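You operate a simulated robot arm through the tools that you are given. There is no shell and no other tool. Be economical: measure what you need, move in short steps, check, and stop when the job is done.

You are at the controls of a simulated two-armed robot. One attempt, no reset.

## Task
Take the lid off the seed tub that says "OAK" on the top of the red bench and lay it down there.

It is judged by the outcome, as a careful person would: the job done as asked, and still so three seconds after it is handed in. It fails if anything else is knocked over, pushed out of place, dropped, spilled or broken. A push-on lid holds only when it is set on centred and level and pressed home; a screw cap is set on level and turned clockwise until tight.

## Robot
Two 7-joint arms with two-finger grippers on one trunk, on a base that drives. Base frame: it is fixed to the floor where the robot stands at the start and does not move with it; the origin is under the middle of the robot, x ahead of it, y to its left, z up; the surface under the hand at the start is at about z = 0.85. Readings come in m, degrees, newtons and seconds.
The left shoulder is at the start at [0.102, 0.176, 1.014], the right one opposite. With the tool pointing down near the work surface each hand reaches from about 0.1 to 0.9 m from the robot's upright axis, wherever it stands, measured 20 degrees to its own side. Payload 2.94 kg a hand.
Tool frame (each hand has its own): the origin (TCP) lies between the finger pads and is the grasp point; the fingertips stand 0.03 m ahead of it; z points along the fingers, y is the line along which they close. Largest opening 0.138 m; the body of the gripper starts 0.109 m behind the TCP.
Orientation is that of the tool frame in the base frame, as [roll, pitch, yaw] about the fixed x, y, z axes, in that order (R = Rz(yaw) Ry(pitch) Rx(roll)). With the fingers straight down and closing along the base's y, the tool's x points along the base's -x, its y along +y and its z along -z.

## Interface
- The arms move only by the tool arm_command. It takes "left_series", "right_series" or both (then of equal length, played together; a hand with none holds still); each is a list of rows, each a list of 7 numbers: the opening, from 0 (shut) to 1 (fully open), then the shift along the tool's x, y, z in m, then the turn, a rotation vector about the tool's x, y, z in degrees. In form: [[claw, tx, ty, tz, rx, ry, rz], ...]. A call has 1 to 12 rows; each row is the pose to reach, as a shift and turn from the pose commanded when the call began, along the tool's axes at that moment. A row lasts 0.2 s, in which the tool goes at most 0.05 m and 8.6 degrees; a call with a longer step from one row to the next is refused whole, and so is a gripper value outside its range. Where a pose cannot be reached the arm comes as near as it can. A force on the tool above 40 N (or 10 N above the force at the start of the call, whichever is more), or a blocked arm, ends the call early, and 0.2 s more pass. Each finger halts on what it meets, pressing with about 26 N; the grip force reading is that of the motor and also rises with nothing between the fingers. The clock runs only during rows and for 0.2 s after the last one: add rows that repeat a pose to give the fingers time. The reply holds the time, the measured pose of the TCP, the force on the tool along the base axes, the opening and the grip force, in the units named above and with some noise, with the torque about the TCP (base axes, N m) and any sound that the robot's microphone picked up.
- Cameras (640 x 400 px; columns grow to the right, rows downward): "scene" is now at [0.2457, 0.0267, 1.5021]; the picture's right is [0.29, -0.96, 0.00], its down [-0.57, -0.17, -0.80] and it looks along [0.77, 0.23, -0.60] (base axes); focal length 291 px, centre (320, 200). "left" rides on the left gripper at [0.071, -0.019, -0.146] in its tool frame; the picture's right is [0.26, 0.96, 0.00], its down [-0.85, 0.23, -0.48] and it looks along [-0.46, 0.12, 0.88] (tool axes); focal length 280 px, centre (320, 200). "right" rides on the right gripper at [0.071, 0.019, -0.146] in its tool frame; the picture's right is [-0.26, 0.97, 0.00], its down [-0.85, -0.23, -0.48] and it looks along [-0.46, -0.12, 0.88] (tool axes); focal length 280 px, centre (320, 200). There is no depth. A picture from a camera that has moved, and an enlarged one, comes with that camera's place and axes in the base frame and with its lens.
- snapshot(camera): a new picture of that camera. No time passes.
- move_column(by): slides the trunk up (or, below 0, down) by that many m; the arms and the scene camera ride with it, the base frame stays. It gives what a move gives, with no picture.
- roll_base(legs): drives the robot by 1 to 6 legs, each [ahead, turn to the left] in m and degrees, along the robot's own axes; the way and the turn of a leg run together, so that a leg with both is an arc; at most 1.5 m and 180 degrees a leg. The arms and the cameras ride along, it lands a little off, and it stops where it bumps. It gives what a move gives.
- head_to(pan, tilt): turns the head with the scene camera to pan (to the left, within 120 degrees either way) and tilt (down, from -29 to 69), counted from straight ahead of the robot. It gives what a move gives.
- inspect(camera, box): a new picture of the part [left, top, right, bottom] of that camera's present view, enlarged. No time passes.
- sign_off(): hands the job in; it is judged then, once.

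Work in short steps. Places have to be worked out from the pictures, the camera data and where the tool is seen: move nearer, look again, correct. Check each grasp and each placing, and mend what went wrong. You have 120 turns and 88 pictures in all, those below and enlarged ones among them. Open the grippers and draw the arms clear of the work before you hand the job in, unless the task says otherwise; then end with one line.

The tools are called after "Request:" by a JSON object that holds its "api" and its "payload". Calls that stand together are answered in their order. arm_command: Moves the arms, as the interface text tells. Its arguments: {"type":"object","properties":{"left_series":{"type":"array","items":{"type":"array","items":{"type":"number"}}},"right_series":{"type":"array","items":{"type":"array","items":{"type":"number"}}}},"required":[]} The other tools are called the same way: move_column (by) slides the trunk up or down; roll_base (legs) drives the base; head_to (pan, tilt) turns the head that bears the scene camera; snapshot (camera) takes a picture; inspect (camera, box) takes an enlarged picture of a part of a camera's view; sign_off () hands the job in.

At the start:

```text
clock: 0.0
left_ee_pos: [0.5521, 0.4387, 1.2072]
left_tcp_rot: [180.0, 0.0, -179.9]
left_force: [-0.4, -0.3, 0.5]
left_moment: [0.02, 0.02, 0.0]
left_opening: 0.1379
left_gripper_force: 0.0
right_ee_pos: [0.6057, -0.1038, 1.1738]
right_tcp_rot: [179.9, -0.2, -179.9]
right_force: [0.2, 0.1, -0.8]
right_moment: [0.0, -0.03, -0.03]
right_opening: 0.1382
right_gripper_force: 0.1
trunk travel left (down, up): [-0.189, 0.545]
robot x, y, heading: [0.001, -0.0004, -0.2]
head pan, tilt: [17.0, 36.7]
```

scene: 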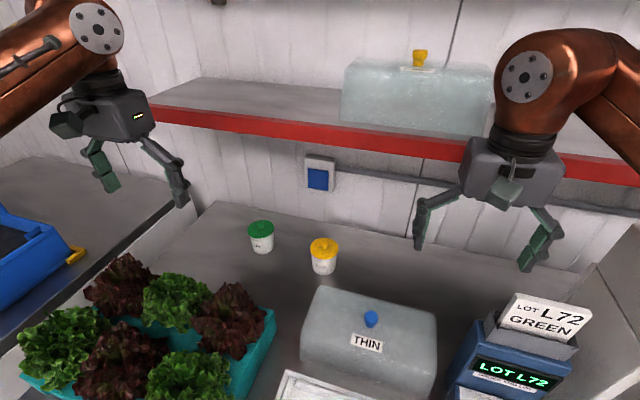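
right: 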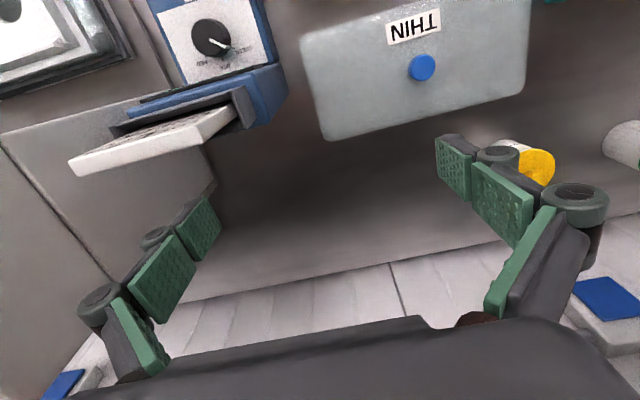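
left: 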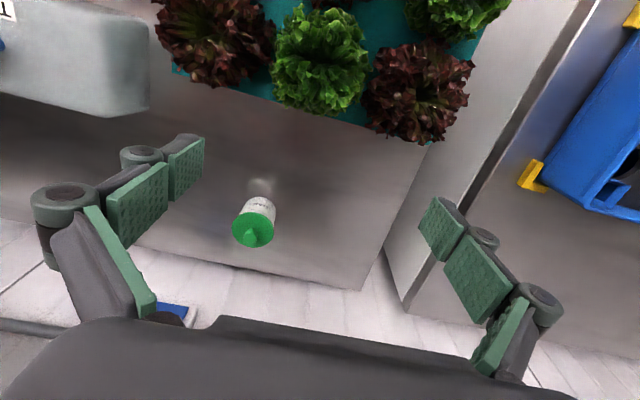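

I see two small tubs (green and yellow lids) on the work surface and a shelf with a red edge. I'll enlarge the tubs, then look around for a red bench.

Request:
{"api": "inspect", "payload": {"camera": "scene", "box": [220, 200, 380, 300]}}

Request:
{"api": "head_to", "payload": {"pan": 90, "tilt": 35}}

Request:
{"api": "snapshot", "payload": {"camera": "scene"}}

Request:
{"api": "head_to", "payload": {"pan": -70, "tilt": 35}}

Request:
{"api": "snapshot", "payload": {"camera": "scene"}}

```text
4.00 times, centred on (300, 250) of scene
camera zoom: at [0.2457, 0.0267, 1.5021], right [0.29, -0.96, 0.0], down [-0.57, -0.17, -0.8], along [0.77, 0.23, -0.6], focal length 1165 px, centre (400, 0)
```

zoom: 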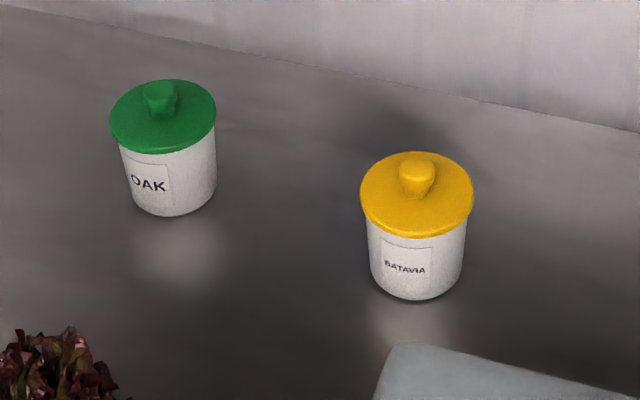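

```text
clock: 1.4
left_ee_pos: [0.5547, 0.4388, 1.2076]
left_tcp_rot: [-179.9, 0.0, -179.9]
left_force: [-0.9, 0.3, -0.8]
left_moment: [0.0, -0.04, 0.0]
left_opening: 0.1379
left_gripper_force: 0.0
right_ee_pos: [0.6061, -0.102, 1.1726]
right_tcp_rot: [180.0, -0.1, -179.9]
right_force: [0.1, 0.2, 0.3]
right_moment: [0.02, 0.02, 0.0]
right_opening: 0.138
right_gripper_force: 0.0
trunk travel left (down, up): [-0.189, 0.545]
robot x, y, heading: [0.0004, 0.0001, 0.3]
head pan, tilt: [90.0, 35.0]
```

```text
83 pictures are left
camera scene: at [0.1625, 0.0893, 1.5046], right [1.0, 0.0, 0.0], down [0.0, -0.57, -0.82], along [0.0, 0.82, -0.57], focal length 291 px, centre (320, 200)
```

scene: 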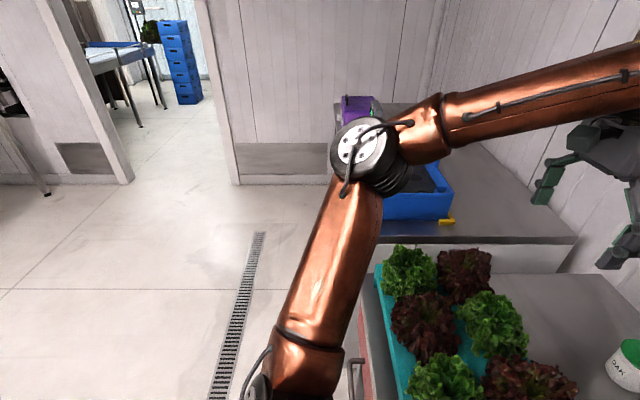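

```text
clock: 3.9
left_ee_pos: [0.5535, 0.4387, 1.209]
left_tcp_rot: [-180.0, 0.0, -179.9]
left_force: [0.1, 1.0, -0.8]
left_moment: [-0.01, -0.05, 0.0]
left_opening: 0.1378
left_gripper_force: 0.0
right_ee_pos: [0.6066, -0.1016, 1.1736]
right_tcp_rot: [-180.0, -0.1, -179.9]
right_force: [0.0, 0.3, 0.6]
right_moment: [-0.01, -0.02, 0.0]
right_opening: 0.1381
right_gripper_force: 0.1
trunk travel left (down, up): [-0.189, 0.545]
robot x, y, heading: [-0.0001, -0.0014, -0.2]
head pan, tilt: [-70.0, 35.0]
```

```text
82 pictures are left
camera scene: at [0.1926, -0.0815, 1.5046], right [-0.94, -0.34, 0.0], down [-0.2, 0.54, -0.82], along [0.28, -0.77, -0.57], focal length 291 px, centre (320, 200)
```

scene: 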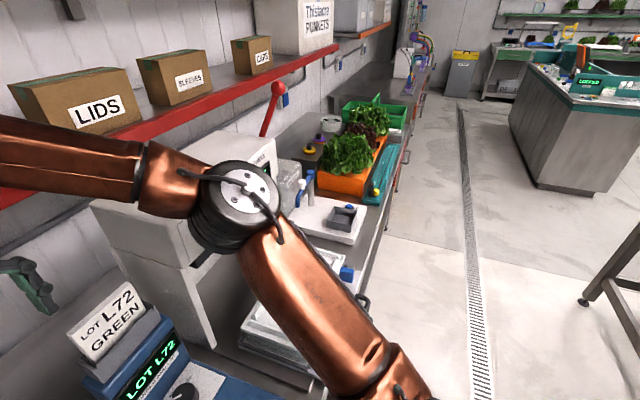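

The green-lidded tub reads "OAK". I'll check that the bench it stands on is the red one by looking at its front.

Request:
{"api": "head_to", "payload": {"pan": 35, "tilt": 66}}

Request:
{"api": "snapshot", "payload": {"camera": "scene"}}

Request:
{"api": "head_to", "payload": {"pan": 30, "tilt": 40}}

Request:
{"api": "snapshot", "payload": {"camera": "scene"}}

```text
clock: 5.7
left_ee_pos: [0.5522, 0.4388, 1.2083]
left_tcp_rot: [180.0, 0.0, -179.9]
left_force: [-0.1, -0.2, 0.6]
left_moment: [0.02, 0.01, 0.01]
left_opening: 0.1381
left_gripper_force: 0.0
right_ee_pos: [0.6063, -0.1012, 1.1735]
right_tcp_rot: [-180.0, -0.2, -179.9]
right_force: [0.5, -0.5, 1.2]
right_moment: [0.0, -0.02, -0.02]
right_opening: 0.138
right_gripper_force: 0.1
trunk travel left (down, up): [-0.189, 0.545]
robot x, y, heading: [0.0033, -0.0006, -0.2]
head pan, tilt: [35.0, 66.0]
```

```text
81 pictures are left
camera scene: at [0.2111, 0.0353, 1.4637], right [0.57, -0.82, 0.0], down [-0.75, -0.52, -0.41], along [0.33, 0.23, -0.91], focal length 291 px, centre (320, 200)
```

scene: 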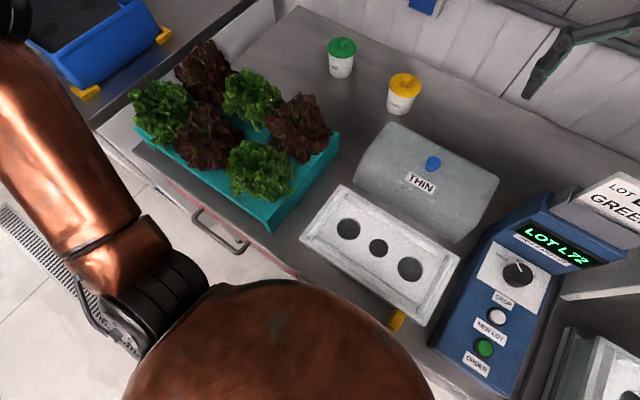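

```text
clock: 6.6
left_ee_pos: [0.5541, 0.4381, 1.2074]
left_tcp_rot: [179.9, 0.0, -179.9]
left_force: [0.6, 1.1, 0.4]
left_moment: [0.01, 0.01, 0.01]
left_opening: 0.1382
left_gripper_force: 0.2
right_ee_pos: [0.6062, -0.1028, 1.1722]
right_tcp_rot: [180.0, -0.1, -179.9]
right_force: [0.9, 0.3, -0.7]
right_moment: [0.0, 0.01, 0.0]
right_opening: 0.1381
right_gripper_force: 0.0
trunk travel left (down, up): [-0.189, 0.545]
robot x, y, heading: [-0.0029, 0.0037, 0.1]
head pan, tilt: [30.0, 40.0]
```

```text
80 pictures are left
camera scene: at [0.236, 0.0438, 1.497], right [0.5, -0.87, 0.0], down [-0.56, -0.32, -0.77], along [0.66, 0.38, -0.64], focal length 291 px, centre (320, 200)
```

scene: 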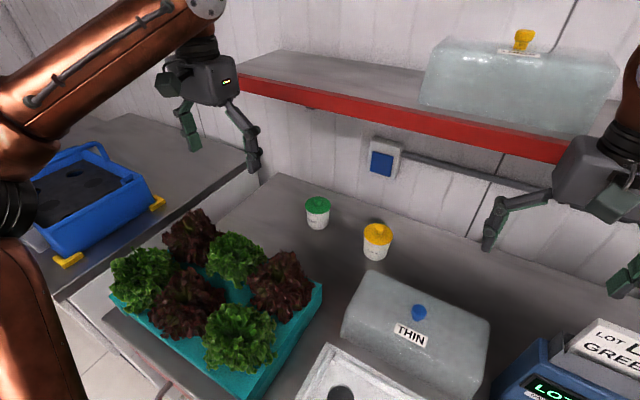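

All three views put the OAK lid centre near (0.787, 0.374, 0.935). It sits under a shelf whose front edge I judge at x≈0.755, z≈1.25, so I'll tilt the left hand about 40° to come in from the front. First I rotate in place and partly close the claw.

Request:
{"api": "arm_command", "payload": {"left_series": [[0.8, 0, 0, 0, 0, -8, 0], [0.7, 0, 0, 0, 0, -16, 0], [0.6, 0, 0, 0, 0, -24, 0], [0.5, 0, 0, 0, 0, -32, 0], [0.5, 0, 0, 0, 0, -40, 0], [0.5, 0, 0, 0, 0, -40, 0]]}}

Request:
{"api": "snapshot", "payload": {"camera": "left"}}

```text
clock: 8.0
left_ee_pos: [0.5532, 0.4383, 1.2063]
left_tcp_rot: [-180.0, 40.0, -180.0]
left_force: [0.3, 0.2, -1.1]
left_moment: [0.0, 0.0, 0.0]
left_opening: 0.0692
left_gripper_force: 0.1
right_ee_pos: [0.6068, -0.1026, 1.1725]
right_tcp_rot: [180.0, -0.1, 180.0]
right_force: [-0.5, 0.3, 0.1]
right_moment: [0.03, 0.03, 0.02]
right_opening: 0.138
right_gripper_force: 0.0
trunk travel left (down, up): [-0.189, 0.545]
robot x, y, heading: [0.0006, 0.0025, -0.0]
head pan, tilt: [30.0, 40.0]
```

```text
79 pictures are left
camera left: at [0.4057, 0.4184, 1.2739], right [-0.2, 0.96, -0.17], down [0.34, 0.23, 0.91], along [0.92, 0.13, -0.38], focal length 280 px, centre (320, 200)
```

left: 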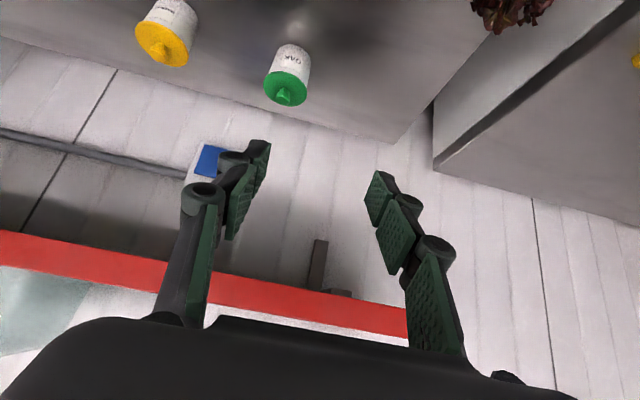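

The shelf edge is confirmed at about (0.758, z 1.248), and the lid is at (0.785, 0.377). I'll move the tilted hand to a standoff in front of and above the lid.

Request:
{"api": "arm_command", "payload": {"left_series": [[0.5, -0.003, -0.01, 0.04, 0, 0, 0], [0.5, -0.005, -0.02, 0.08, 0, 0, 0], [0.5, -0.008, -0.03, 0.12, 0, 0, 0], [0.5, -0.01, -0.04, 0.16, 0, 0, 0], [0.5, -0.013, -0.051, 0.2, 0, 0, 0], [0.5, -0.015, -0.062, 0.242, 0, 0, 0], [0.5, -0.015, -0.062, 0.242, 0, 0, 0]]}}

Request:
{"api": "snapshot", "payload": {"camera": "left"}}

Request:
{"api": "snapshot", "payload": {"camera": "scene"}}

```text
clock: 9.6
left_ee_pos: [0.72, 0.3762, 1.0323]
left_tcp_rot: [-179.9, 40.1, -179.8]
left_force: [0.1, 0.3, -0.2]
left_moment: [0.02, 0.0, 0.02]
left_opening: 0.069
left_gripper_force: 0.1
right_ee_pos: [0.6053, -0.1026, 1.1753]
right_tcp_rot: [179.9, -0.1, -179.9]
right_force: [-1.2, 0.7, 0.4]
right_moment: [-0.02, -0.06, -0.03]
right_opening: 0.1381
right_gripper_force: 0.1
trunk travel left (down, up): [-0.189, 0.545]
robot x, y, heading: [-0.0012, 0.0031, -0.4]
head pan, tilt: [30.0, 40.0]
```

```text
78 pictures are left
camera left: at [0.5726, 0.3566, 1.0997], right [-0.2, 0.96, -0.17], down [0.34, 0.23, 0.91], along [0.92, 0.13, -0.38], focal length 280 px, centre (320, 200)
```

left: 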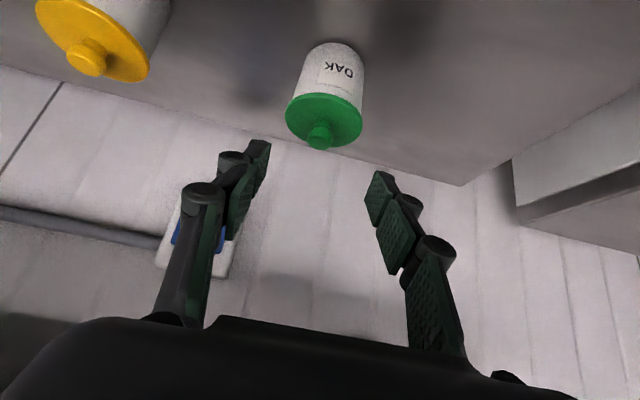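

```text
77 pictures are left
camera scene: at [0.2345, 0.0436, 1.4974], right [0.5, -0.87, 0.0], down [-0.56, -0.32, -0.77], along [0.66, 0.38, -0.64], focal length 291 px, centre (320, 200)
```

scene: 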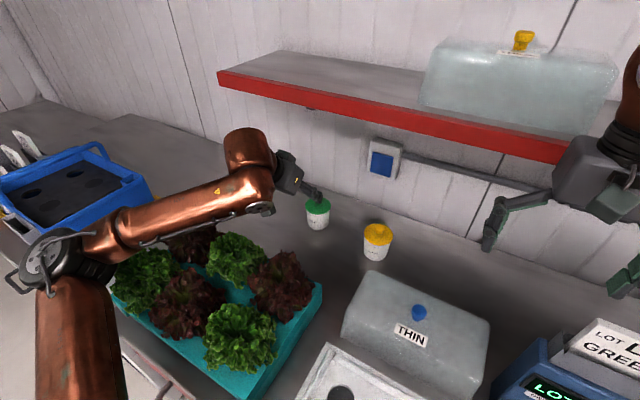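

The knob reads about (0.783, 0.375), with its top at z≈0.955 and the lid top at ≈0.933. I'll close half the distance, then check the fingers and the forearm's clearance over the lettuce.

Request:
{"api": "arm_command", "payload": {"left_series": [[0.5, -0.01, 0, 0.03, 0, 0, 0], [0.5, -0.019, -0.001, 0.058, 0, 0, 0], [0.5, -0.019, -0.001, 0.058, 0, 0, 0]]}}

Request:
{"api": "snapshot", "payload": {"camera": "left"}}

Request:
{"api": "inspect", "payload": {"camera": "scene", "box": [100, 120, 420, 320]}}

```text
clock: 10.4
left_ee_pos: [0.7726, 0.3792, 1.0023]
left_tcp_rot: [179.9, 40.3, -179.8]
left_force: [0.5, 0.0, -0.6]
left_moment: [-0.04, -0.01, -0.02]
left_opening: 0.0689
left_gripper_force: 0.1
right_ee_pos: [0.604, -0.1024, 1.1749]
right_tcp_rot: [180.0, -0.1, -179.8]
right_force: [0.5, -0.3, -0.1]
right_moment: [-0.03, 0.02, -0.02]
right_opening: 0.1382
right_gripper_force: 0.0
trunk travel left (down, up): [-0.189, 0.545]
robot x, y, heading: [0.002, -0.0004, 0.1]
head pan, tilt: [30.0, 40.0]
```

```text
76 pictures are left
camera left: at [0.6245, 0.3576, 1.0688], right [-0.2, 0.96, -0.17], down [0.34, 0.23, 0.91], along [0.92, 0.13, -0.38], focal length 280 px, centre (320, 200)
```

left: 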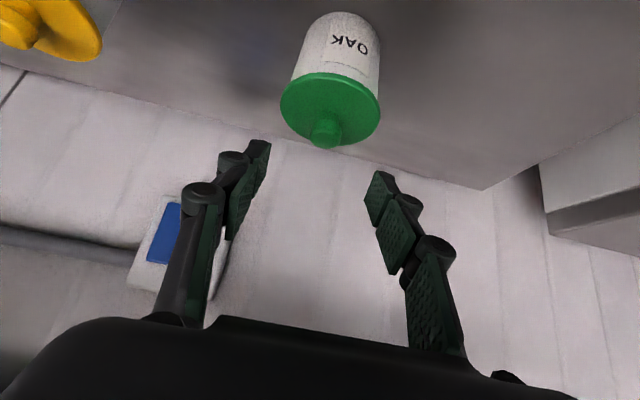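

```text
2.00 times, centred on (260, 220) of scene
camera zoom: at [0.2342, 0.0432, 1.4978], right [0.5, -0.87, 0.0], down [-0.56, -0.32, -0.77], along [0.66, 0.38, -0.64], focal length 582 px, centre (440, 160)
```

zoom: 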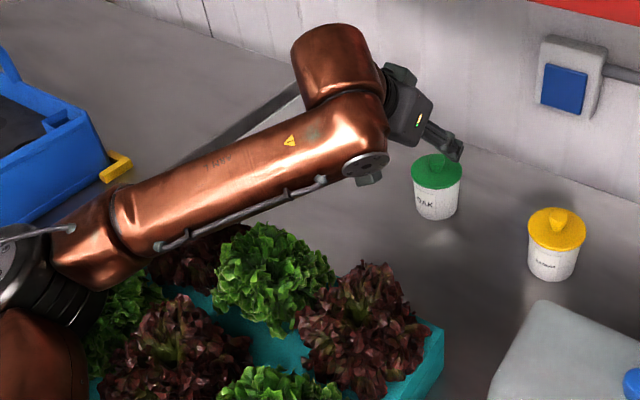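

The knob agrees at (0.783, 0.376) and the lettuce tops triangulate to about z 0.99, well under the forearm. I'll go straight down around the knob to TCP (0.776, 0.376, 0.968), with the claw still open.

Request:
{"api": "arm_command", "payload": {"left_series": [[0.5, 0.01, -0.001, 0.015, 0, 0, 0], [0.5, 0.019, -0.001, 0.0286, 0, 0, 0], [0.5, 0.019, -0.001, 0.0286, 0, 0, 0]]}}

Request:
{"api": "snapshot", "payload": {"camera": "left"}}

Request:
{"api": "inspect", "payload": {"camera": "scene", "box": [260, 160, 360, 240]}}

```text
clock: 11.2
left_ee_pos: [0.7736, 0.363, 0.9887]
left_tcp_rot: [178.5, 41.2, 179.2]
left_force: [0.2, -1.3, 0.8]
left_moment: [0.06, 0.05, 0.07]
left_opening: 0.0692
left_gripper_force: 0.1
right_ee_pos: [0.5996, -0.1199, 1.176]
right_tcp_rot: [179.2, 0.2, 180.0]
right_force: [-0.2, -0.1, -0.3]
right_moment: [-0.06, 0.1, 0.02]
right_opening: 0.138
right_gripper_force: 0.0
trunk travel left (down, up): [-0.189, 0.545]
robot x, y, heading: [0.0023, 0.0002, 0.1]
head pan, tilt: [30.0, 40.0]
```

```text
74 pictures are left
camera left: at [0.6245, 0.3412, 1.051], right [-0.2, 0.97, -0.15], down [0.32, 0.21, 0.92], along [0.92, 0.14, -0.36], focal length 280 px, centre (320, 200)
```

left: 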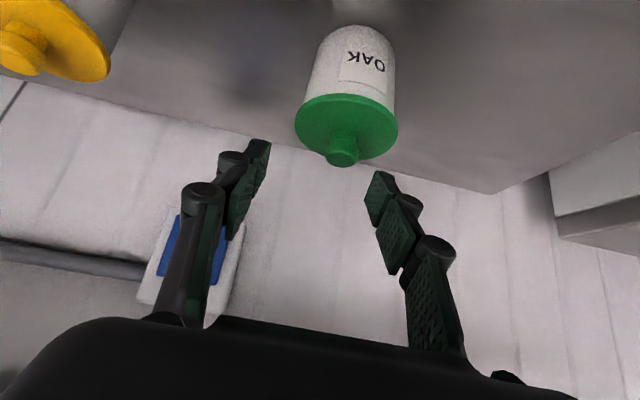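

```text
5.00 times, centred on (310, 200) of scene
camera zoom: at [0.2297, -0.0129, 1.5022], right [0.5, -0.87, -0.03], down [-0.55, -0.29, -0.78], along [0.67, 0.41, -0.62], focal length 1456 px, centre (370, 200)
```

zoom: 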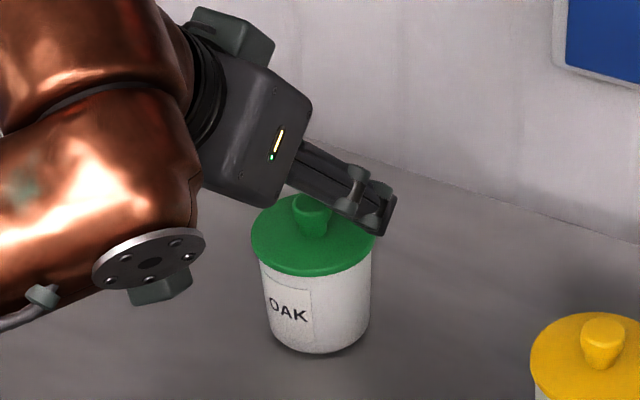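

The scene camera and right hand have both shifted and rolled by a degree or so. The left arm, likely its elbow, must be pressing on something. I'll back out straight up and look.

Request:
{"api": "arm_command", "payload": {"left_series": [[0.5, -0.012, 0.001, -0.015, 0, 0, 0], [0.5, -0.025, 0.001, -0.03, 0, 0, 0], [0.5, -0.032, 0.001, -0.045, 0, 0, 0], [0.5, -0.032, 0.001, -0.045, 0, 0, 0]]}}

Request:
{"api": "snapshot", "payload": {"camera": "scene"}}

Request:
{"api": "head_to", "payload": {"pan": 60, "tilt": 50}}

Request:
{"api": "snapshot", "payload": {"camera": "scene"}}

```text
clock: 12.2
left_ee_pos: [0.7676, 0.3668, 1.0439]
left_tcp_rot: [178.3, 41.2, 179.6]
left_force: [-0.1, -0.2, 0.3]
left_moment: [0.07, 0.05, 0.08]
left_opening: 0.0688
left_gripper_force: 0.0
right_ee_pos: [0.6027, -0.1232, 1.1766]
right_tcp_rot: [179.0, 0.2, 179.8]
right_force: [-0.2, -1.8, 0.0]
right_moment: [0.08, 0.04, -0.03]
right_opening: 0.1379
right_gripper_force: 0.1
trunk travel left (down, up): [-0.189, 0.545]
robot x, y, heading: [0.0015, 0.0036, 0.1]
head pan, tilt: [30.0, 40.0]
```

```text
72 pictures are left
camera scene: at [0.2219, 0.0154, 1.5021], right [0.5, -0.86, -0.01], down [-0.55, -0.31, -0.78], along [0.67, 0.4, -0.63], focal length 291 px, centre (320, 200)
```

scene: 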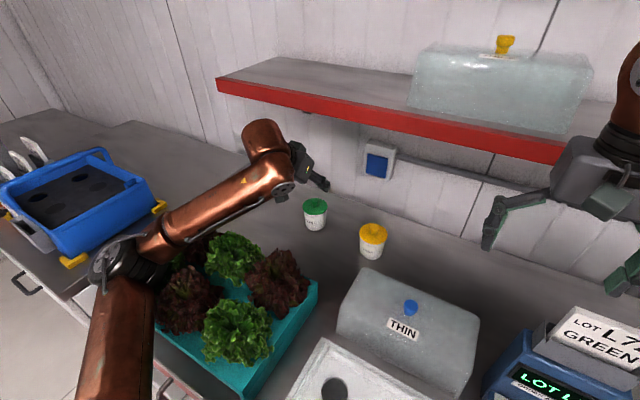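

```text
clock: 13.2
left_ee_pos: [0.7623, 0.378, 1.036]
left_tcp_rot: [179.5, 41.0, -179.8]
left_force: [-0.3, 0.3, -0.4]
left_moment: [-0.03, -0.03, -0.02]
left_opening: 0.0688
left_gripper_force: 0.0
right_ee_pos: [0.5973, -0.1045, 1.1801]
right_tcp_rot: [179.7, 0.5, -179.9]
right_force: [-0.7, 0.0, 0.5]
right_moment: [-0.01, -0.07, -0.02]
right_opening: 0.1378
right_gripper_force: 0.1
trunk travel left (down, up): [-0.189, 0.545]
robot x, y, heading: [0.0004, 0.0004, 0.1]
head pan, tilt: [60.0, 50.0]
```

```text
71 pictures are left
camera scene: at [0.1889, 0.0407, 1.4875], right [0.87, -0.5, 0.0], down [-0.38, -0.65, -0.66], along [0.33, 0.57, -0.75], focal length 291 px, centre (320, 200)
```

scene: 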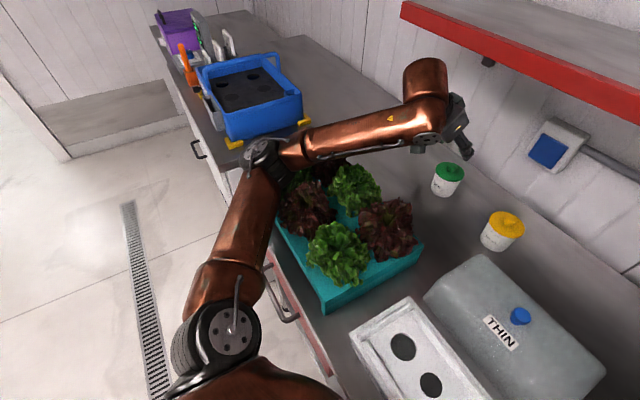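

The elbow hangs low near the blue bin and the back-left lettuce, so it was pressing there; nothing appears displaced. I'll retract the hand clear of the shelf, raise the trunk so the elbow rides higher, and come in again.

Request:
{"api": "arm_command", "payload": {"left_series": [[0.5, 0.008, 0.01, -0.043, 0, 0, 0], [0.5, 0.017, 0.02, -0.086, 0, 0, 0], [0.5, 0.026, 0.03, -0.129, 0, 0, 0], [0.5, 0.034, 0.04, -0.172, 0, 0, 0], [0.5, 0.043, 0.05, -0.215, 0, 0, 0], [0.5, 0.051, 0.06, -0.258, 0, 0, 0], [0.5, 0.051, 0.06, -0.258, 0, 0, 0]]}}

Request:
{"api": "move_column", "payload": {"by": 0.28}}

Request:
{"api": "snapshot", "payload": {"camera": "scene"}}

```text
clock: 14.8
left_ee_pos: [0.5683, 0.4356, 1.1851]
left_tcp_rot: [-180.0, 39.8, -179.8]
left_force: [0.4, -0.7, -0.4]
left_moment: [0.03, 0.01, 0.0]
left_opening: 0.0688
left_gripper_force: 0.1
right_ee_pos: [0.6076, -0.1016, 1.1717]
right_tcp_rot: [-180.0, -0.2, -179.9]
right_force: [-0.3, -0.2, -0.3]
right_moment: [0.03, 0.01, 0.02]
right_opening: 0.1379
right_gripper_force: 0.0
trunk travel left (down, up): [-0.189, 0.545]
robot x, y, heading: [-0.004, -0.0012, -0.2]
head pan, tilt: [60.0, 50.0]
```

```text
clock: 17.6
left_ee_pos: [0.5671, 0.4358, 1.4647]
left_tcp_rot: [-179.9, 39.9, -179.9]
left_force: [0.6, -0.1, 0.0]
left_moment: [-0.02, -0.03, -0.01]
left_opening: 0.0691
left_gripper_force: 0.0
right_ee_pos: [0.6059, -0.1019, 1.4531]
right_tcp_rot: [-180.0, -0.1, -179.9]
right_force: [0.7, 0.0, -0.4]
right_moment: [-0.01, 0.01, -0.05]
right_opening: 0.1379
right_gripper_force: 0.1
trunk travel left (down, up): [-0.469, 0.265]
robot x, y, heading: [-0.0007, 0.0019, 0.1]
head pan, tilt: [60.0, 50.0]
```

```text
70 pictures are left
camera scene: at [0.0438, 0.0688, 1.7697], right [0.87, -0.5, 0.0], down [-0.38, -0.66, -0.64], along [0.32, 0.56, -0.77], focal length 291 px, centre (320, 200)
```

scene: 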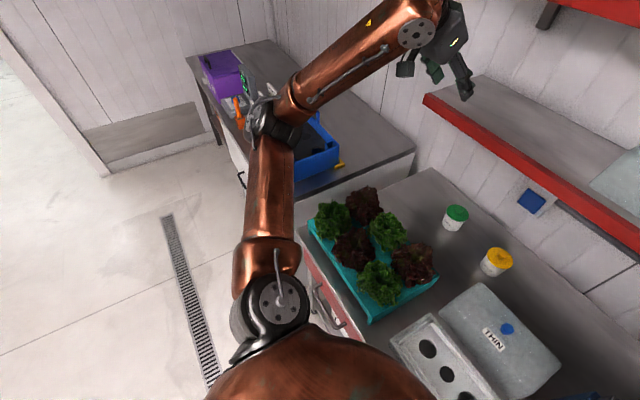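

Now I lower the hand vertically in front of the shelf to about z 1.2 and check where the elbow sits.

Request:
{"api": "arm_command", "payload": {"left_series": [[0.5, 0.028, 0, 0.034, 0, 0, 0], [0.5, 0.057, 0, 0.068, 0, 0, 0], [0.5, 0.085, 0, 0.102, 0, 0, 0], [0.5, 0.113, 0, 0.135, 0, 0, 0], [0.5, 0.142, 0, 0.169, 0, 0, 0], [0.5, 0.17, 0, 0.203, 0, 0, 0], [0.5, 0.17, 0, 0.203, 0, 0, 0]]}}

Request:
{"api": "snapshot", "payload": {"camera": "scene"}}

```text
clock: 19.2
left_ee_pos: [0.5681, 0.4327, 1.1989]
left_tcp_rot: [179.9, 40.1, -180.0]
left_force: [-0.3, -1.7, -0.2]
left_moment: [0.01, -0.05, -0.02]
left_opening: 0.0691
left_gripper_force: 0.0
right_ee_pos: [0.6057, -0.1036, 1.4536]
right_tcp_rot: [-179.9, 0.0, -179.9]
right_force: [-0.1, -0.5, -0.6]
right_moment: [0.04, -0.01, 0.0]
right_opening: 0.1379
right_gripper_force: 0.1
trunk travel left (down, up): [-0.469, 0.265]
robot x, y, heading: [-0.0022, 0.001, 0.0]
head pan, tilt: [60.0, 50.0]
```

```text
69 pictures are left
camera scene: at [0.0431, 0.0682, 1.7699], right [0.87, -0.5, 0.0], down [-0.38, -0.66, -0.64], along [0.32, 0.56, -0.77], focal length 291 px, centre (320, 200)
```

scene: 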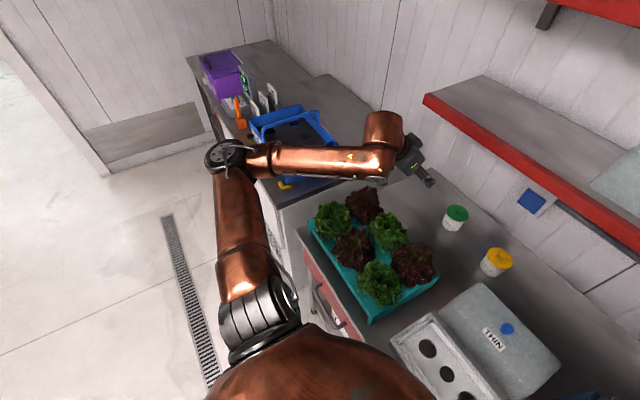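

The elbow now sits much higher (z≈1.2) and clear. I move to the standoff again.

Request:
{"api": "arm_command", "payload": {"left_series": [[0.5, -0.001, -0.01, 0.038, 0, 0, 0], [0.5, -0.003, -0.02, 0.076, 0, 0, 0], [0.5, -0.004, -0.03, 0.114, 0, 0, 0], [0.5, -0.005, -0.04, 0.152, 0, 0, 0], [0.5, -0.007, -0.05, 0.19, 0, 0, 0], [0.5, -0.008, -0.057, 0.227, 0, 0, 0], [0.5, -0.008, -0.057, 0.227, 0, 0, 0]]}}

Request:
{"api": "snapshot", "payload": {"camera": "scene"}}

Request:
{"api": "snapshot", "payload": {"camera": "left"}}

```text
clock: 20.8
left_ee_pos: [0.7171, 0.3794, 1.0338]
left_tcp_rot: [180.0, 39.9, -179.8]
left_force: [-0.3, 0.4, 0.4]
left_moment: [-0.05, -0.02, 0.0]
left_opening: 0.0691
left_gripper_force: 0.1
right_ee_pos: [0.6054, -0.1012, 1.4553]
right_tcp_rot: [-180.0, 0.0, -179.9]
right_force: [-1.3, -0.9, -0.2]
right_moment: [0.01, -0.03, 0.02]
right_opening: 0.1383
right_gripper_force: 0.1
trunk travel left (down, up): [-0.469, 0.265]
robot x, y, heading: [-0.003, 0.0013, 0.1]
head pan, tilt: [60.0, 50.0]
```

```text
68 pictures are left
camera scene: at [0.0422, 0.0689, 1.7699], right [0.87, -0.5, 0.0], down [-0.38, -0.66, -0.64], along [0.32, 0.56, -0.77], focal length 291 px, centre (320, 200)
```

scene: 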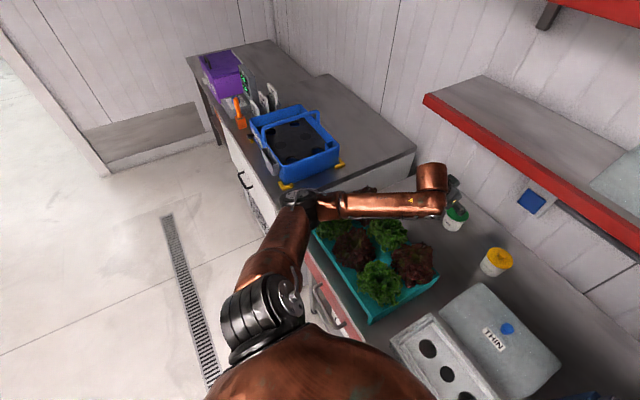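

```text
67 pictures are left
camera left: at [0.5696, 0.3596, 1.1002], right [-0.2, 0.96, -0.17], down [0.34, 0.23, 0.91], along [0.92, 0.13, -0.38], focal length 280 px, centre (320, 200)
```

left: 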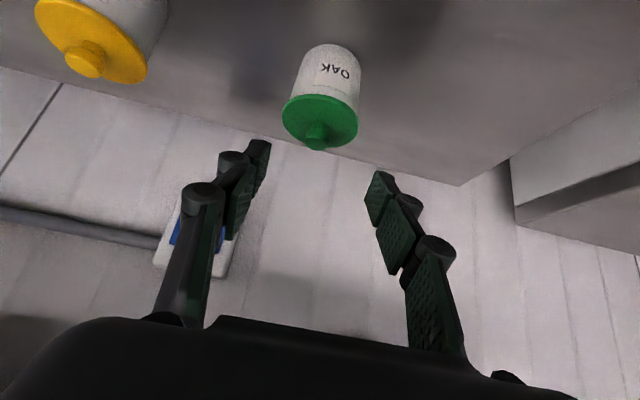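

The tub is unmoved in the hand camera and the arm looks freer. I'll go above the knob, then straight down in the same call to TCP ≈(0.776, 0.376, 0.968).

Request:
{"api": "arm_command", "payload": {"left_series": [[0.5, -0.01, -0.001, 0.03, 0, 0, 0], [0.5, -0.02, -0.003, 0.061, 0, 0, 0], [0.5, -0.02, -0.003, 0.061, 0, 0, 0], [0.5, -0.011, -0.003, 0.076, 0, 0, 0], [0.5, -0.002, -0.003, 0.09, 0, 0, 0], [0.5, -0.002, -0.003, 0.09, 0, 0, 0]]}}

Request:
{"api": "snapshot", "payload": {"camera": "left"}}

Request:
{"api": "snapshot", "payload": {"camera": "scene"}}

```text
clock: 22.2
left_ee_pos: [0.7777, 0.378, 0.9648]
left_tcp_rot: [-180.0, 40.1, -179.9]
left_force: [0.2, -0.6, 0.9]
left_moment: [-0.04, -0.02, -0.01]
left_opening: 0.0693
left_gripper_force: 0.1
right_ee_pos: [0.6065, -0.1011, 1.4541]
right_tcp_rot: [180.0, 0.0, -179.9]
right_force: [-1.3, 0.2, -0.7]
right_moment: [-0.03, 0.0, -0.01]
right_opening: 0.138
right_gripper_force: 0.1
trunk travel left (down, up): [-0.469, 0.265]
robot x, y, heading: [0.0003, -0.0001, 0.1]
head pan, tilt: [60.0, 50.0]
```

```text
66 pictures are left
camera left: at [0.6307, 0.359, 1.0321], right [-0.2, 0.96, -0.17], down [0.34, 0.23, 0.91], along [0.92, 0.13, -0.38], focal length 280 px, centre (320, 200)
```

left: 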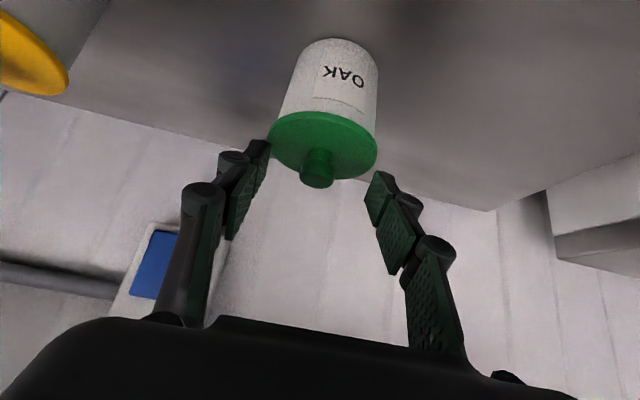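

```text
65 pictures are left
camera scene: at [0.0434, 0.0686, 1.7698], right [0.87, -0.5, 0.0], down [-0.38, -0.66, -0.64], along [0.32, 0.56, -0.77], focal length 291 px, centre (320, 200)
```

scene: 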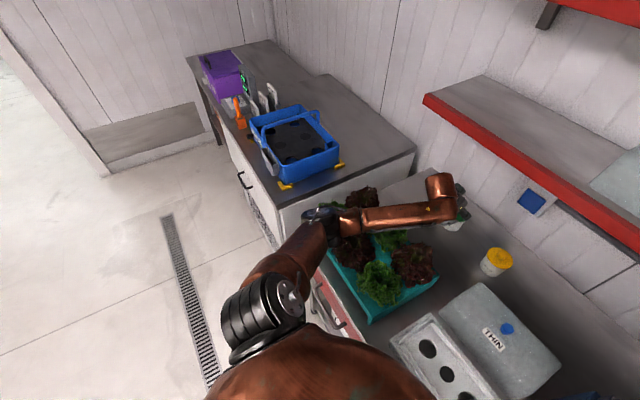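

The knob sits between the fingertips and nothing is tilting this time. I close on it.

Request:
{"api": "arm_command", "payload": {"left_series": [[0.3, 0, 0, 0, 0, 0, 0], [0.1, 0, 0, 0, 0, 0, 0], [0, 0, 0, 0, 0, 0, 0], [0, 0, 0, 0, 0, 0, 0], [0, 0, 0, 0, 0, 0, 0], [0, 0, 0, 0, 0, 0, 0]]}}

Request:
{"api": "snapshot", "payload": {"camera": "left"}}

```text
clock: 23.6
left_ee_pos: [0.7794, 0.3785, 0.9659]
left_tcp_rot: [179.9, 39.9, -179.9]
left_force: [-0.2, 0.0, -0.2]
left_moment: [-0.03, 0.01, 0.01]
left_opening: 0.022
left_gripper_force: 25.7
right_ee_pos: [0.6061, -0.1014, 1.4544]
right_tcp_rot: [180.0, 0.0, -179.9]
right_force: [0.1, -0.2, 0.5]
right_moment: [0.0, -0.03, -0.01]
right_opening: 0.1381
right_gripper_force: 0.0
trunk travel left (down, up): [-0.469, 0.265]
robot x, y, heading: [0.0006, 0.0016, -0.1]
head pan, tilt: [60.0, 50.0]
heard: snap
```

```text
64 pictures are left
camera left: at [0.6307, 0.3589, 1.032], right [-0.2, 0.96, -0.17], down [0.34, 0.23, 0.91], along [0.92, 0.13, -0.38], focal length 280 px, centre (320, 200)
```

left: 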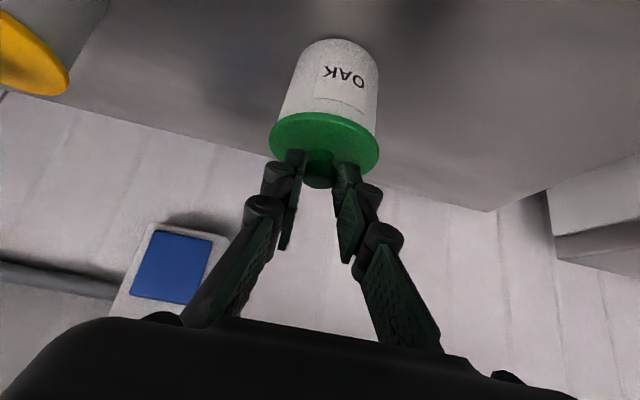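

Gripped at 22 mm with 26 N, and I heard a snap. I lift slowly by 6 mm, then 15 mm, and look.

Request:
{"api": "arm_command", "payload": {"left_series": [[0, -0.0019, 0, -0.0023, 0, 0, 0], [0, -0.0039, 0, -0.0046, 0, 0, 0], [0, -0.0064, 0, -0.0077, 0, 0, 0], [0, -0.0096, 0, -0.0115, 0, 0, 0], [0, -0.0096, 0, -0.0115, 0, 0, 0]]}}

Request:
{"api": "snapshot", "payload": {"camera": "left"}}

```text
clock: 24.8
left_ee_pos: [0.7789, 0.3764, 0.979]
left_tcp_rot: [-180.0, 40.1, -179.9]
left_force: [-0.4, 0.5, -0.3]
left_moment: [0.02, 0.0, -0.02]
left_opening: 0.022
left_gripper_force: 26.2
right_ee_pos: [0.606, -0.1013, 1.4535]
right_tcp_rot: [-180.0, 0.1, -179.9]
right_force: [0.3, -0.2, -1.5]
right_moment: [-0.01, -0.02, -0.02]
right_opening: 0.138
right_gripper_force: 0.1
trunk travel left (down, up): [-0.469, 0.265]
robot x, y, heading: [-0.0004, 0.0008, 0.0]
head pan, tilt: [60.0, 50.0]
```

```text
63 pictures are left
camera left: at [0.6309, 0.3568, 1.0461], right [-0.2, 0.96, -0.17], down [0.34, 0.23, 0.91], along [0.92, 0.13, -0.38], focal length 280 px, centre (320, 200)
```

left: 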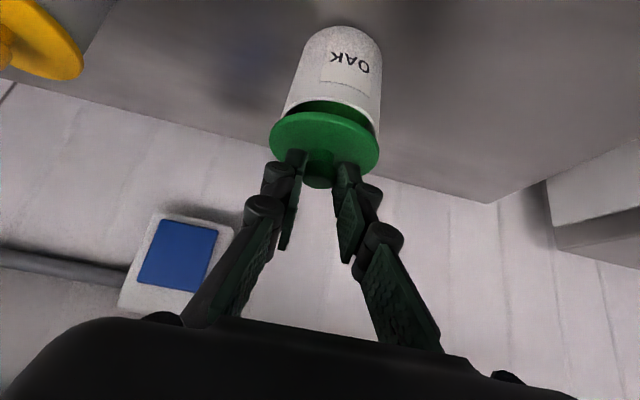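

The lid is off and the tub has stayed put. I lift 5 cm more and shift 11 cm left over empty bench.

Request:
{"api": "arm_command", "payload": {"left_series": [[0, -0.016, 0, -0.019, 0, 0, 0], [0, -0.032, 0, -0.038, 0, 0, 0], [0, -0.032, 0.03, -0.038, 0, 0, 0], [0, -0.032, 0.06, -0.038, 0, 0, 0], [0, -0.032, 0.09, -0.038, 0, 0, 0], [0, -0.032, 0.11, -0.038, 0, 0, 0], [0, -0.032, 0.11, -0.038, 0, 0, 0]]}}

Request:
{"api": "snapshot", "payload": {"camera": "left"}}

Request:
{"api": "snapshot", "payload": {"camera": "scene"}}

```text
clock: 26.4
left_ee_pos: [0.7764, 0.4859, 1.0301]
left_tcp_rot: [-179.9, 40.1, -179.9]
left_force: [-0.7, -0.3, -0.3]
left_moment: [0.02, 0.01, 0.02]
left_opening: 0.022
left_gripper_force: 26.2
right_ee_pos: [0.6064, -0.1014, 1.4534]
right_tcp_rot: [179.9, 0.0, -179.9]
right_force: [0.6, -1.3, 0.7]
right_moment: [0.04, 0.01, -0.02]
right_opening: 0.1382
right_gripper_force: 0.0
trunk travel left (down, up): [-0.469, 0.265]
robot x, y, heading: [-0.0014, -0.0003, -0.1]
head pan, tilt: [60.0, 50.0]
```

```text
62 pictures are left
camera left: at [0.6291, 0.4661, 1.0966], right [-0.2, 0.96, -0.17], down [0.34, 0.23, 0.91], along [0.92, 0.13, -0.38], focal length 280 px, centre (320, 200)
```

left: 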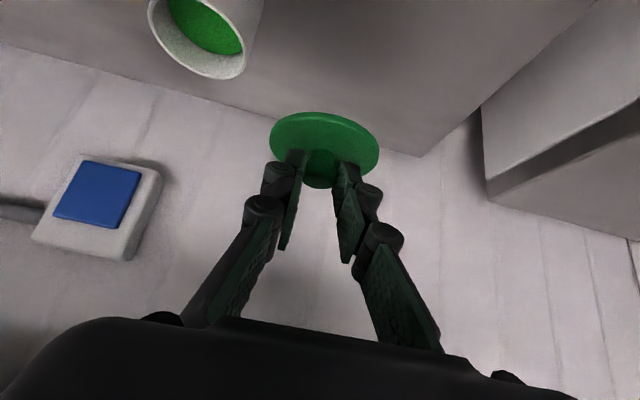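

```text
61 pictures are left
camera scene: at [0.0435, 0.0681, 1.7698], right [0.87, -0.5, 0.0], down [-0.38, -0.66, -0.64], along [0.32, 0.56, -0.77], focal length 291 px, centre (320, 200)
```

scene: 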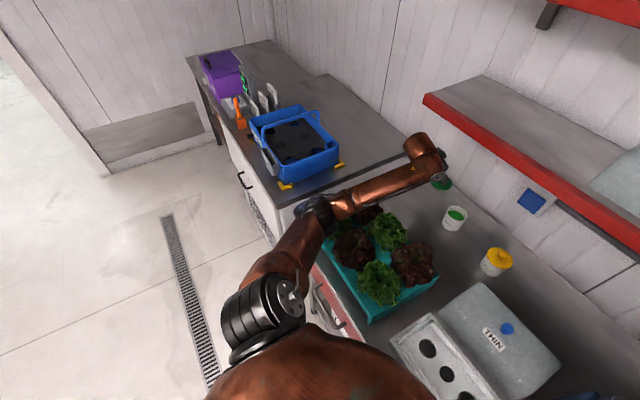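

The tub's seeds are intact and the lid is well held. Before lowering to the bench, I raise the trunk 0.12 m more so the elbow and forearm clear the lettuce; the hand stays in front of and below the shelf.

Request:
{"api": "move_column", "payload": {"by": 0.12}}

Request:
{"api": "arm_command", "payload": {"left_series": [[0, 0.026, 0, 0.031, 0, 0, 0], [0, 0.051, 0, 0.061, 0, 0, 0], [0, 0.077, 0, 0.092, 0, 0, 0], [0, 0.103, 0, 0.123, 0, 0, 0], [0, 0.122, 0, 0.146, 0, 0, 0], [0, 0.122, 0, 0.146, 0, 0, 0]]}}

Request:
{"api": "snapshot", "payload": {"camera": "left"}}

Request:
{"api": "snapshot", "payload": {"camera": "scene"}}

```text
clock: 27.9
left_ee_pos: [0.7785, 0.4868, 1.1476]
left_tcp_rot: [-180.0, 39.9, -179.9]
left_force: [0.5, 0.5, -0.1]
left_moment: [-0.02, 0.01, 0.01]
left_opening: 0.022
left_gripper_force: 26.3
right_ee_pos: [0.6062, -0.1023, 1.5729]
right_tcp_rot: [179.9, -0.1, -179.9]
right_force: [0.6, 0.5, -0.1]
right_moment: [0.0, 0.01, 0.02]
right_opening: 0.1379
right_gripper_force: 0.1
trunk travel left (down, up): [-0.589, 0.145]
robot x, y, heading: [-0.0017, -0.0022, 0.2]
head pan, tilt: [60.0, 50.0]
```

```text
clock: 29.3
left_ee_pos: [0.7774, 0.4857, 0.9599]
left_tcp_rot: [179.9, 40.1, -179.8]
left_force: [-0.7, 0.1, -0.5]
left_moment: [-0.02, 0.02, 0.02]
left_opening: 0.0218
left_gripper_force: 25.6
right_ee_pos: [0.6056, -0.1019, 1.5745]
right_tcp_rot: [-179.9, 0.1, -179.9]
right_force: [0.1, 0.6, 0.2]
right_moment: [-0.02, -0.04, -0.02]
right_opening: 0.1379
right_gripper_force: 0.2
trunk travel left (down, up): [-0.589, 0.145]
robot x, y, heading: [-0.0017, -0.0007, -0.1]
head pan, tilt: [60.0, 50.0]
```

```text
60 pictures are left
camera left: at [0.6299, 0.4661, 1.0271], right [-0.2, 0.96, -0.17], down [0.34, 0.23, 0.91], along [0.92, 0.13, -0.38], focal length 280 px, centre (320, 200)
```

left: 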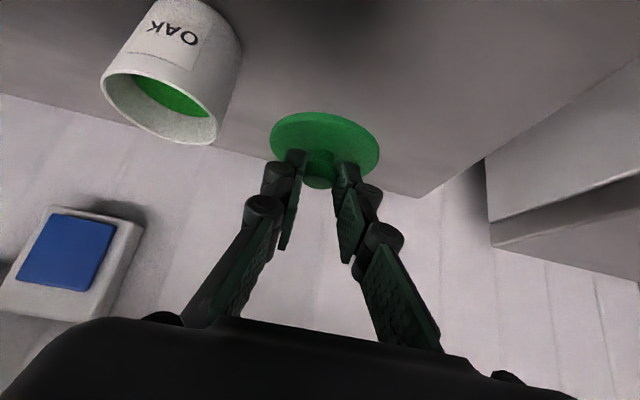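

```text
59 pictures are left
camera scene: at [0.025, 0.0687, 1.8897], right [0.87, -0.5, 0.0], down [-0.38, -0.66, -0.64], along [0.32, 0.56, -0.77], focal length 291 px, centre (320, 200)
```

scene: 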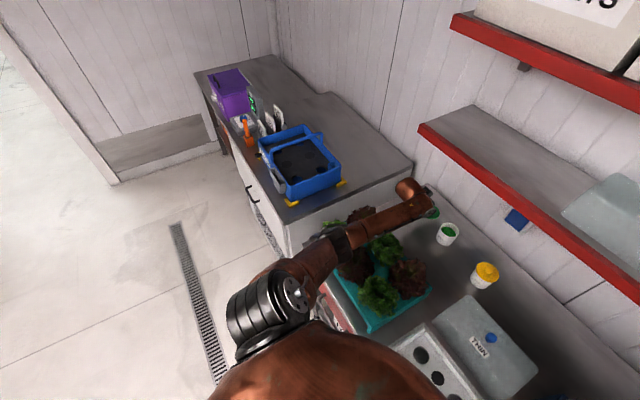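

Clear; the lid is 6–7 cm above the bench. I go down 5 cm and check the gap.

Request:
{"api": "arm_command", "payload": {"left_series": [[0, 0.013, 0, 0.015, 0, 0, 0], [0, 0.022, 0, 0.027, 0, 0, 0], [0, 0.032, 0, 0.038, 0, 0, 0], [0, 0.032, 0, 0.038, 0, 0, 0]]}}

Request:
{"api": "snapshot", "payload": {"camera": "left"}}

Request:
{"api": "inspect", "payload": {"camera": "scene", "box": [380, 160, 500, 260]}}

```text
clock: 30.3
left_ee_pos: [0.778, 0.4856, 0.9092]
left_tcp_rot: [-180.0, 40.0, -179.9]
left_force: [0.6, -0.1, -0.5]
left_moment: [-0.03, -0.02, 0.02]
left_opening: 0.0221
left_gripper_force: 26.2
right_ee_pos: [0.6055, -0.1022, 1.5738]
right_tcp_rot: [180.0, 0.0, -179.9]
right_force: [-0.4, 0.7, -0.2]
right_moment: [0.0, 0.03, -0.01]
right_opening: 0.1382
right_gripper_force: 0.0
trunk travel left (down, up): [-0.589, 0.145]
robot x, y, heading: [-0.0017, 0.0021, -0.0]
head pan, tilt: [60.0, 50.0]
```

```text
58 pictures are left
camera left: at [0.6308, 0.4656, 0.9762], right [-0.2, 0.96, -0.17], down [0.34, 0.23, 0.91], along [0.92, 0.13, -0.38], focal length 280 px, centre (320, 200)
```

left: 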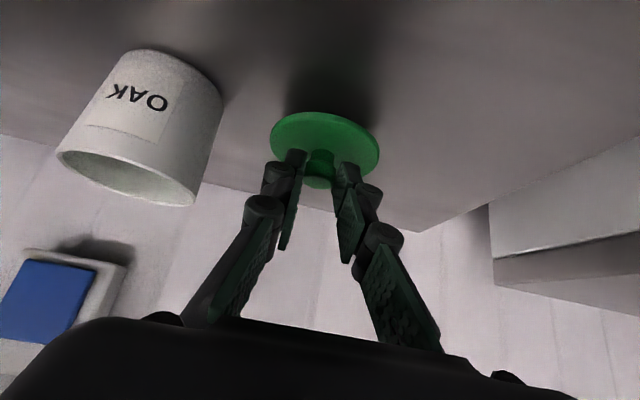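

```text
4.00 times, centred on (440, 210) of scene
camera zoom: at [0.0253, 0.0687, 1.8896], right [0.87, -0.5, 0.0], down [-0.38, -0.66, -0.64], along [0.32, 0.56, -0.77], focal length 1165 px, centre (-160, 160)
```

zoom: 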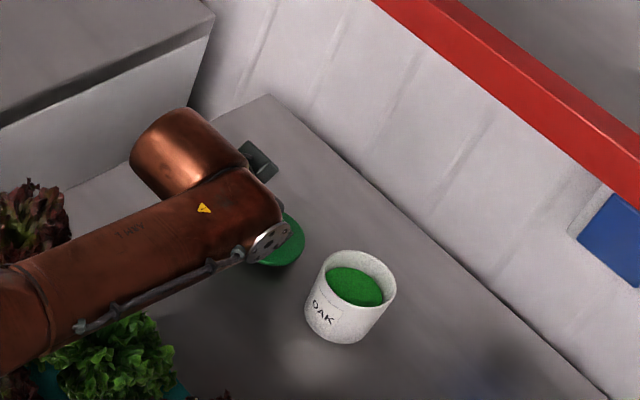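

Still free, with the shadow close beneath the lid. I creep down in 2 mm steps and read the force.

Request:
{"api": "arm_command", "payload": {"left_series": [[0, 0.0013, 0, 0.0015, 0, 0, 0], [0, 0.0026, 0, 0.0031, 0, 0, 0], [0, 0.0039, 0, 0.0046, 0, 0, 0], [0, 0.0051, 0, 0.0061, 0, 0, 0], [0, 0.0051, 0, 0.0061, 0, 0, 0]]}}

Request:
{"api": "snapshot", "payload": {"camera": "left"}}

```text
clock: 31.5
left_ee_pos: [0.7775, 0.4859, 0.9011]
left_tcp_rot: [-179.9, 39.9, -179.9]
left_force: [0.4, -0.4, 0.1]
left_moment: [-0.05, 0.0, -0.02]
left_opening: 0.022
left_gripper_force: 26.3
right_ee_pos: [0.6054, -0.1012, 1.5727]
right_tcp_rot: [180.0, 0.0, -179.9]
right_force: [-0.2, 0.2, 0.3]
right_moment: [0.02, -0.01, 0.01]
right_opening: 0.1377
right_gripper_force: 0.1
trunk travel left (down, up): [-0.589, 0.145]
robot x, y, heading: [-0.0002, 0.0032, 0.0]
head pan, tilt: [60.0, 50.0]
```

```text
56 pictures are left
camera left: at [0.6304, 0.4657, 0.9678], right [-0.2, 0.96, -0.17], down [0.34, 0.23, 0.91], along [0.92, 0.13, -0.38], focal length 280 px, centre (320, 200)
```

left: 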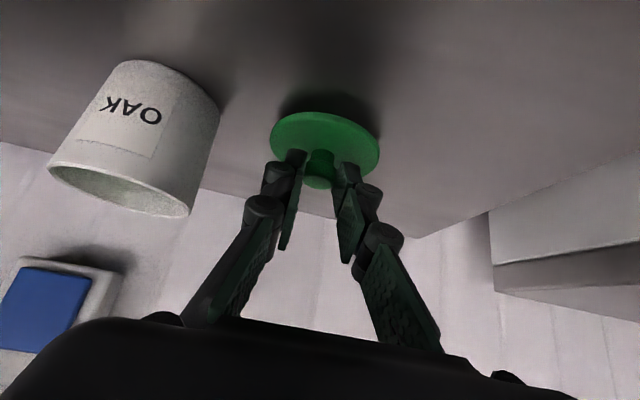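

The shadow has tightened but there is no contact yet. I continue down in the same small steps.

Request:
{"api": "arm_command", "payload": {"left_series": [[0, 0.0013, 0, 0.0015, 0, 0, 0], [0, 0.0026, 0, 0.0031, 0, 0, 0], [0, 0.0039, 0, 0.0046, 0, 0, 0], [0, 0.0045, 0, 0.0054, 0, 0, 0], [0, 0.0045, 0, 0.0054, 0, 0, 0]]}}

Request:
{"api": "snapshot", "payload": {"camera": "left"}}

```text
clock: 32.7
left_ee_pos: [0.7797, 0.4857, 0.8997]
left_tcp_rot: [179.9, 40.4, -180.0]
left_force: [-1.6, 2.4, 21.3]
left_moment: [-0.01, -0.36, 0.05]
left_opening: 0.0221
left_gripper_force: 26.1
right_ee_pos: [0.603, -0.1036, 1.575]
right_tcp_rot: [179.9, 0.1, -180.0]
right_force: [-0.2, -0.8, -0.2]
right_moment: [0.02, 0.0, -0.01]
right_opening: 0.1381
right_gripper_force: 0.1
trunk travel left (down, up): [-0.589, 0.145]
robot x, y, heading: [-0.0002, 0.0002, 0.1]
head pan, tilt: [60.0, 50.0]
```

```text
55 pictures are left
camera left: at [0.6309, 0.4657, 0.9654], right [-0.2, 0.96, -0.17], down [0.34, 0.23, 0.91], along [0.92, 0.13, -0.37], focal length 280 px, centre (320, 200)
```

left: 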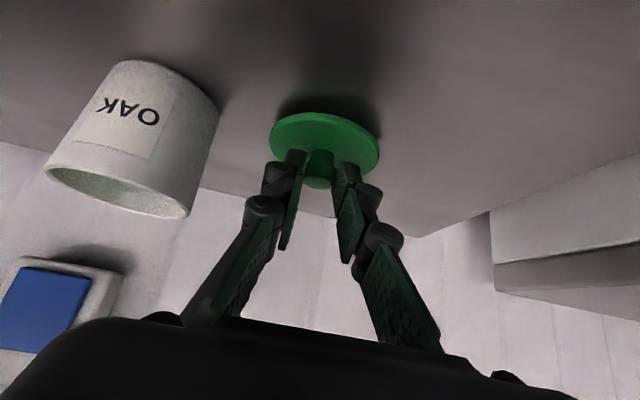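

The lid is on the bench (21 N upward, stopped at z≈0.900). I ease the command back up 5 mm to relieve the load, then open the claw.

Request:
{"api": "arm_command", "payload": {"left_series": [[0, -0.0016, 0, -0.002, 0, 0, 0], [0, -0.0033, 0, -0.0038, 0, 0, 0], [0, -0.0033, 0, -0.0038, 0, 0, 0], [0.2, -0.0033, 0, -0.0038, 0, 0, 0], [0.4, -0.0033, 0, -0.0038, 0, 0, 0], [0.5, -0.0033, 0, -0.0038, 0, 0, 0], [0.5, -0.0033, 0, -0.0038, 0, 0, 0], [0.5, -0.0033, 0, -0.0038, 0, 0, 0]]}}

Request:
{"api": "snapshot", "payload": {"camera": "left"}}

```text
clock: 34.5
left_ee_pos: [0.7782, 0.4858, 0.9]
left_tcp_rot: [180.0, 40.1, -179.9]
left_force: [-0.3, -0.3, 0.5]
left_moment: [-0.01, 0.02, -0.01]
left_opening: 0.0691
left_gripper_force: 0.0
right_ee_pos: [0.6063, -0.1026, 1.5731]
right_tcp_rot: [-179.9, 0.0, -180.0]
right_force: [0.1, -0.1, -0.3]
right_moment: [-0.02, -0.02, -0.01]
right_opening: 0.138
right_gripper_force: 0.0
trunk travel left (down, up): [-0.589, 0.145]
robot x, y, heading: [-0.0007, 0.0033, -0.3]
head pan, tilt: [60.0, 50.0]
```

```text
54 pictures are left
camera left: at [0.6306, 0.4661, 0.9665], right [-0.2, 0.96, -0.17], down [0.34, 0.23, 0.91], along [0.92, 0.13, -0.38], focal length 280 px, centre (320, 200)
```

left: 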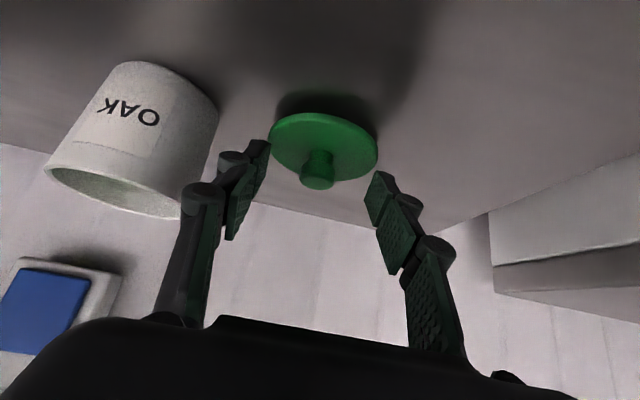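

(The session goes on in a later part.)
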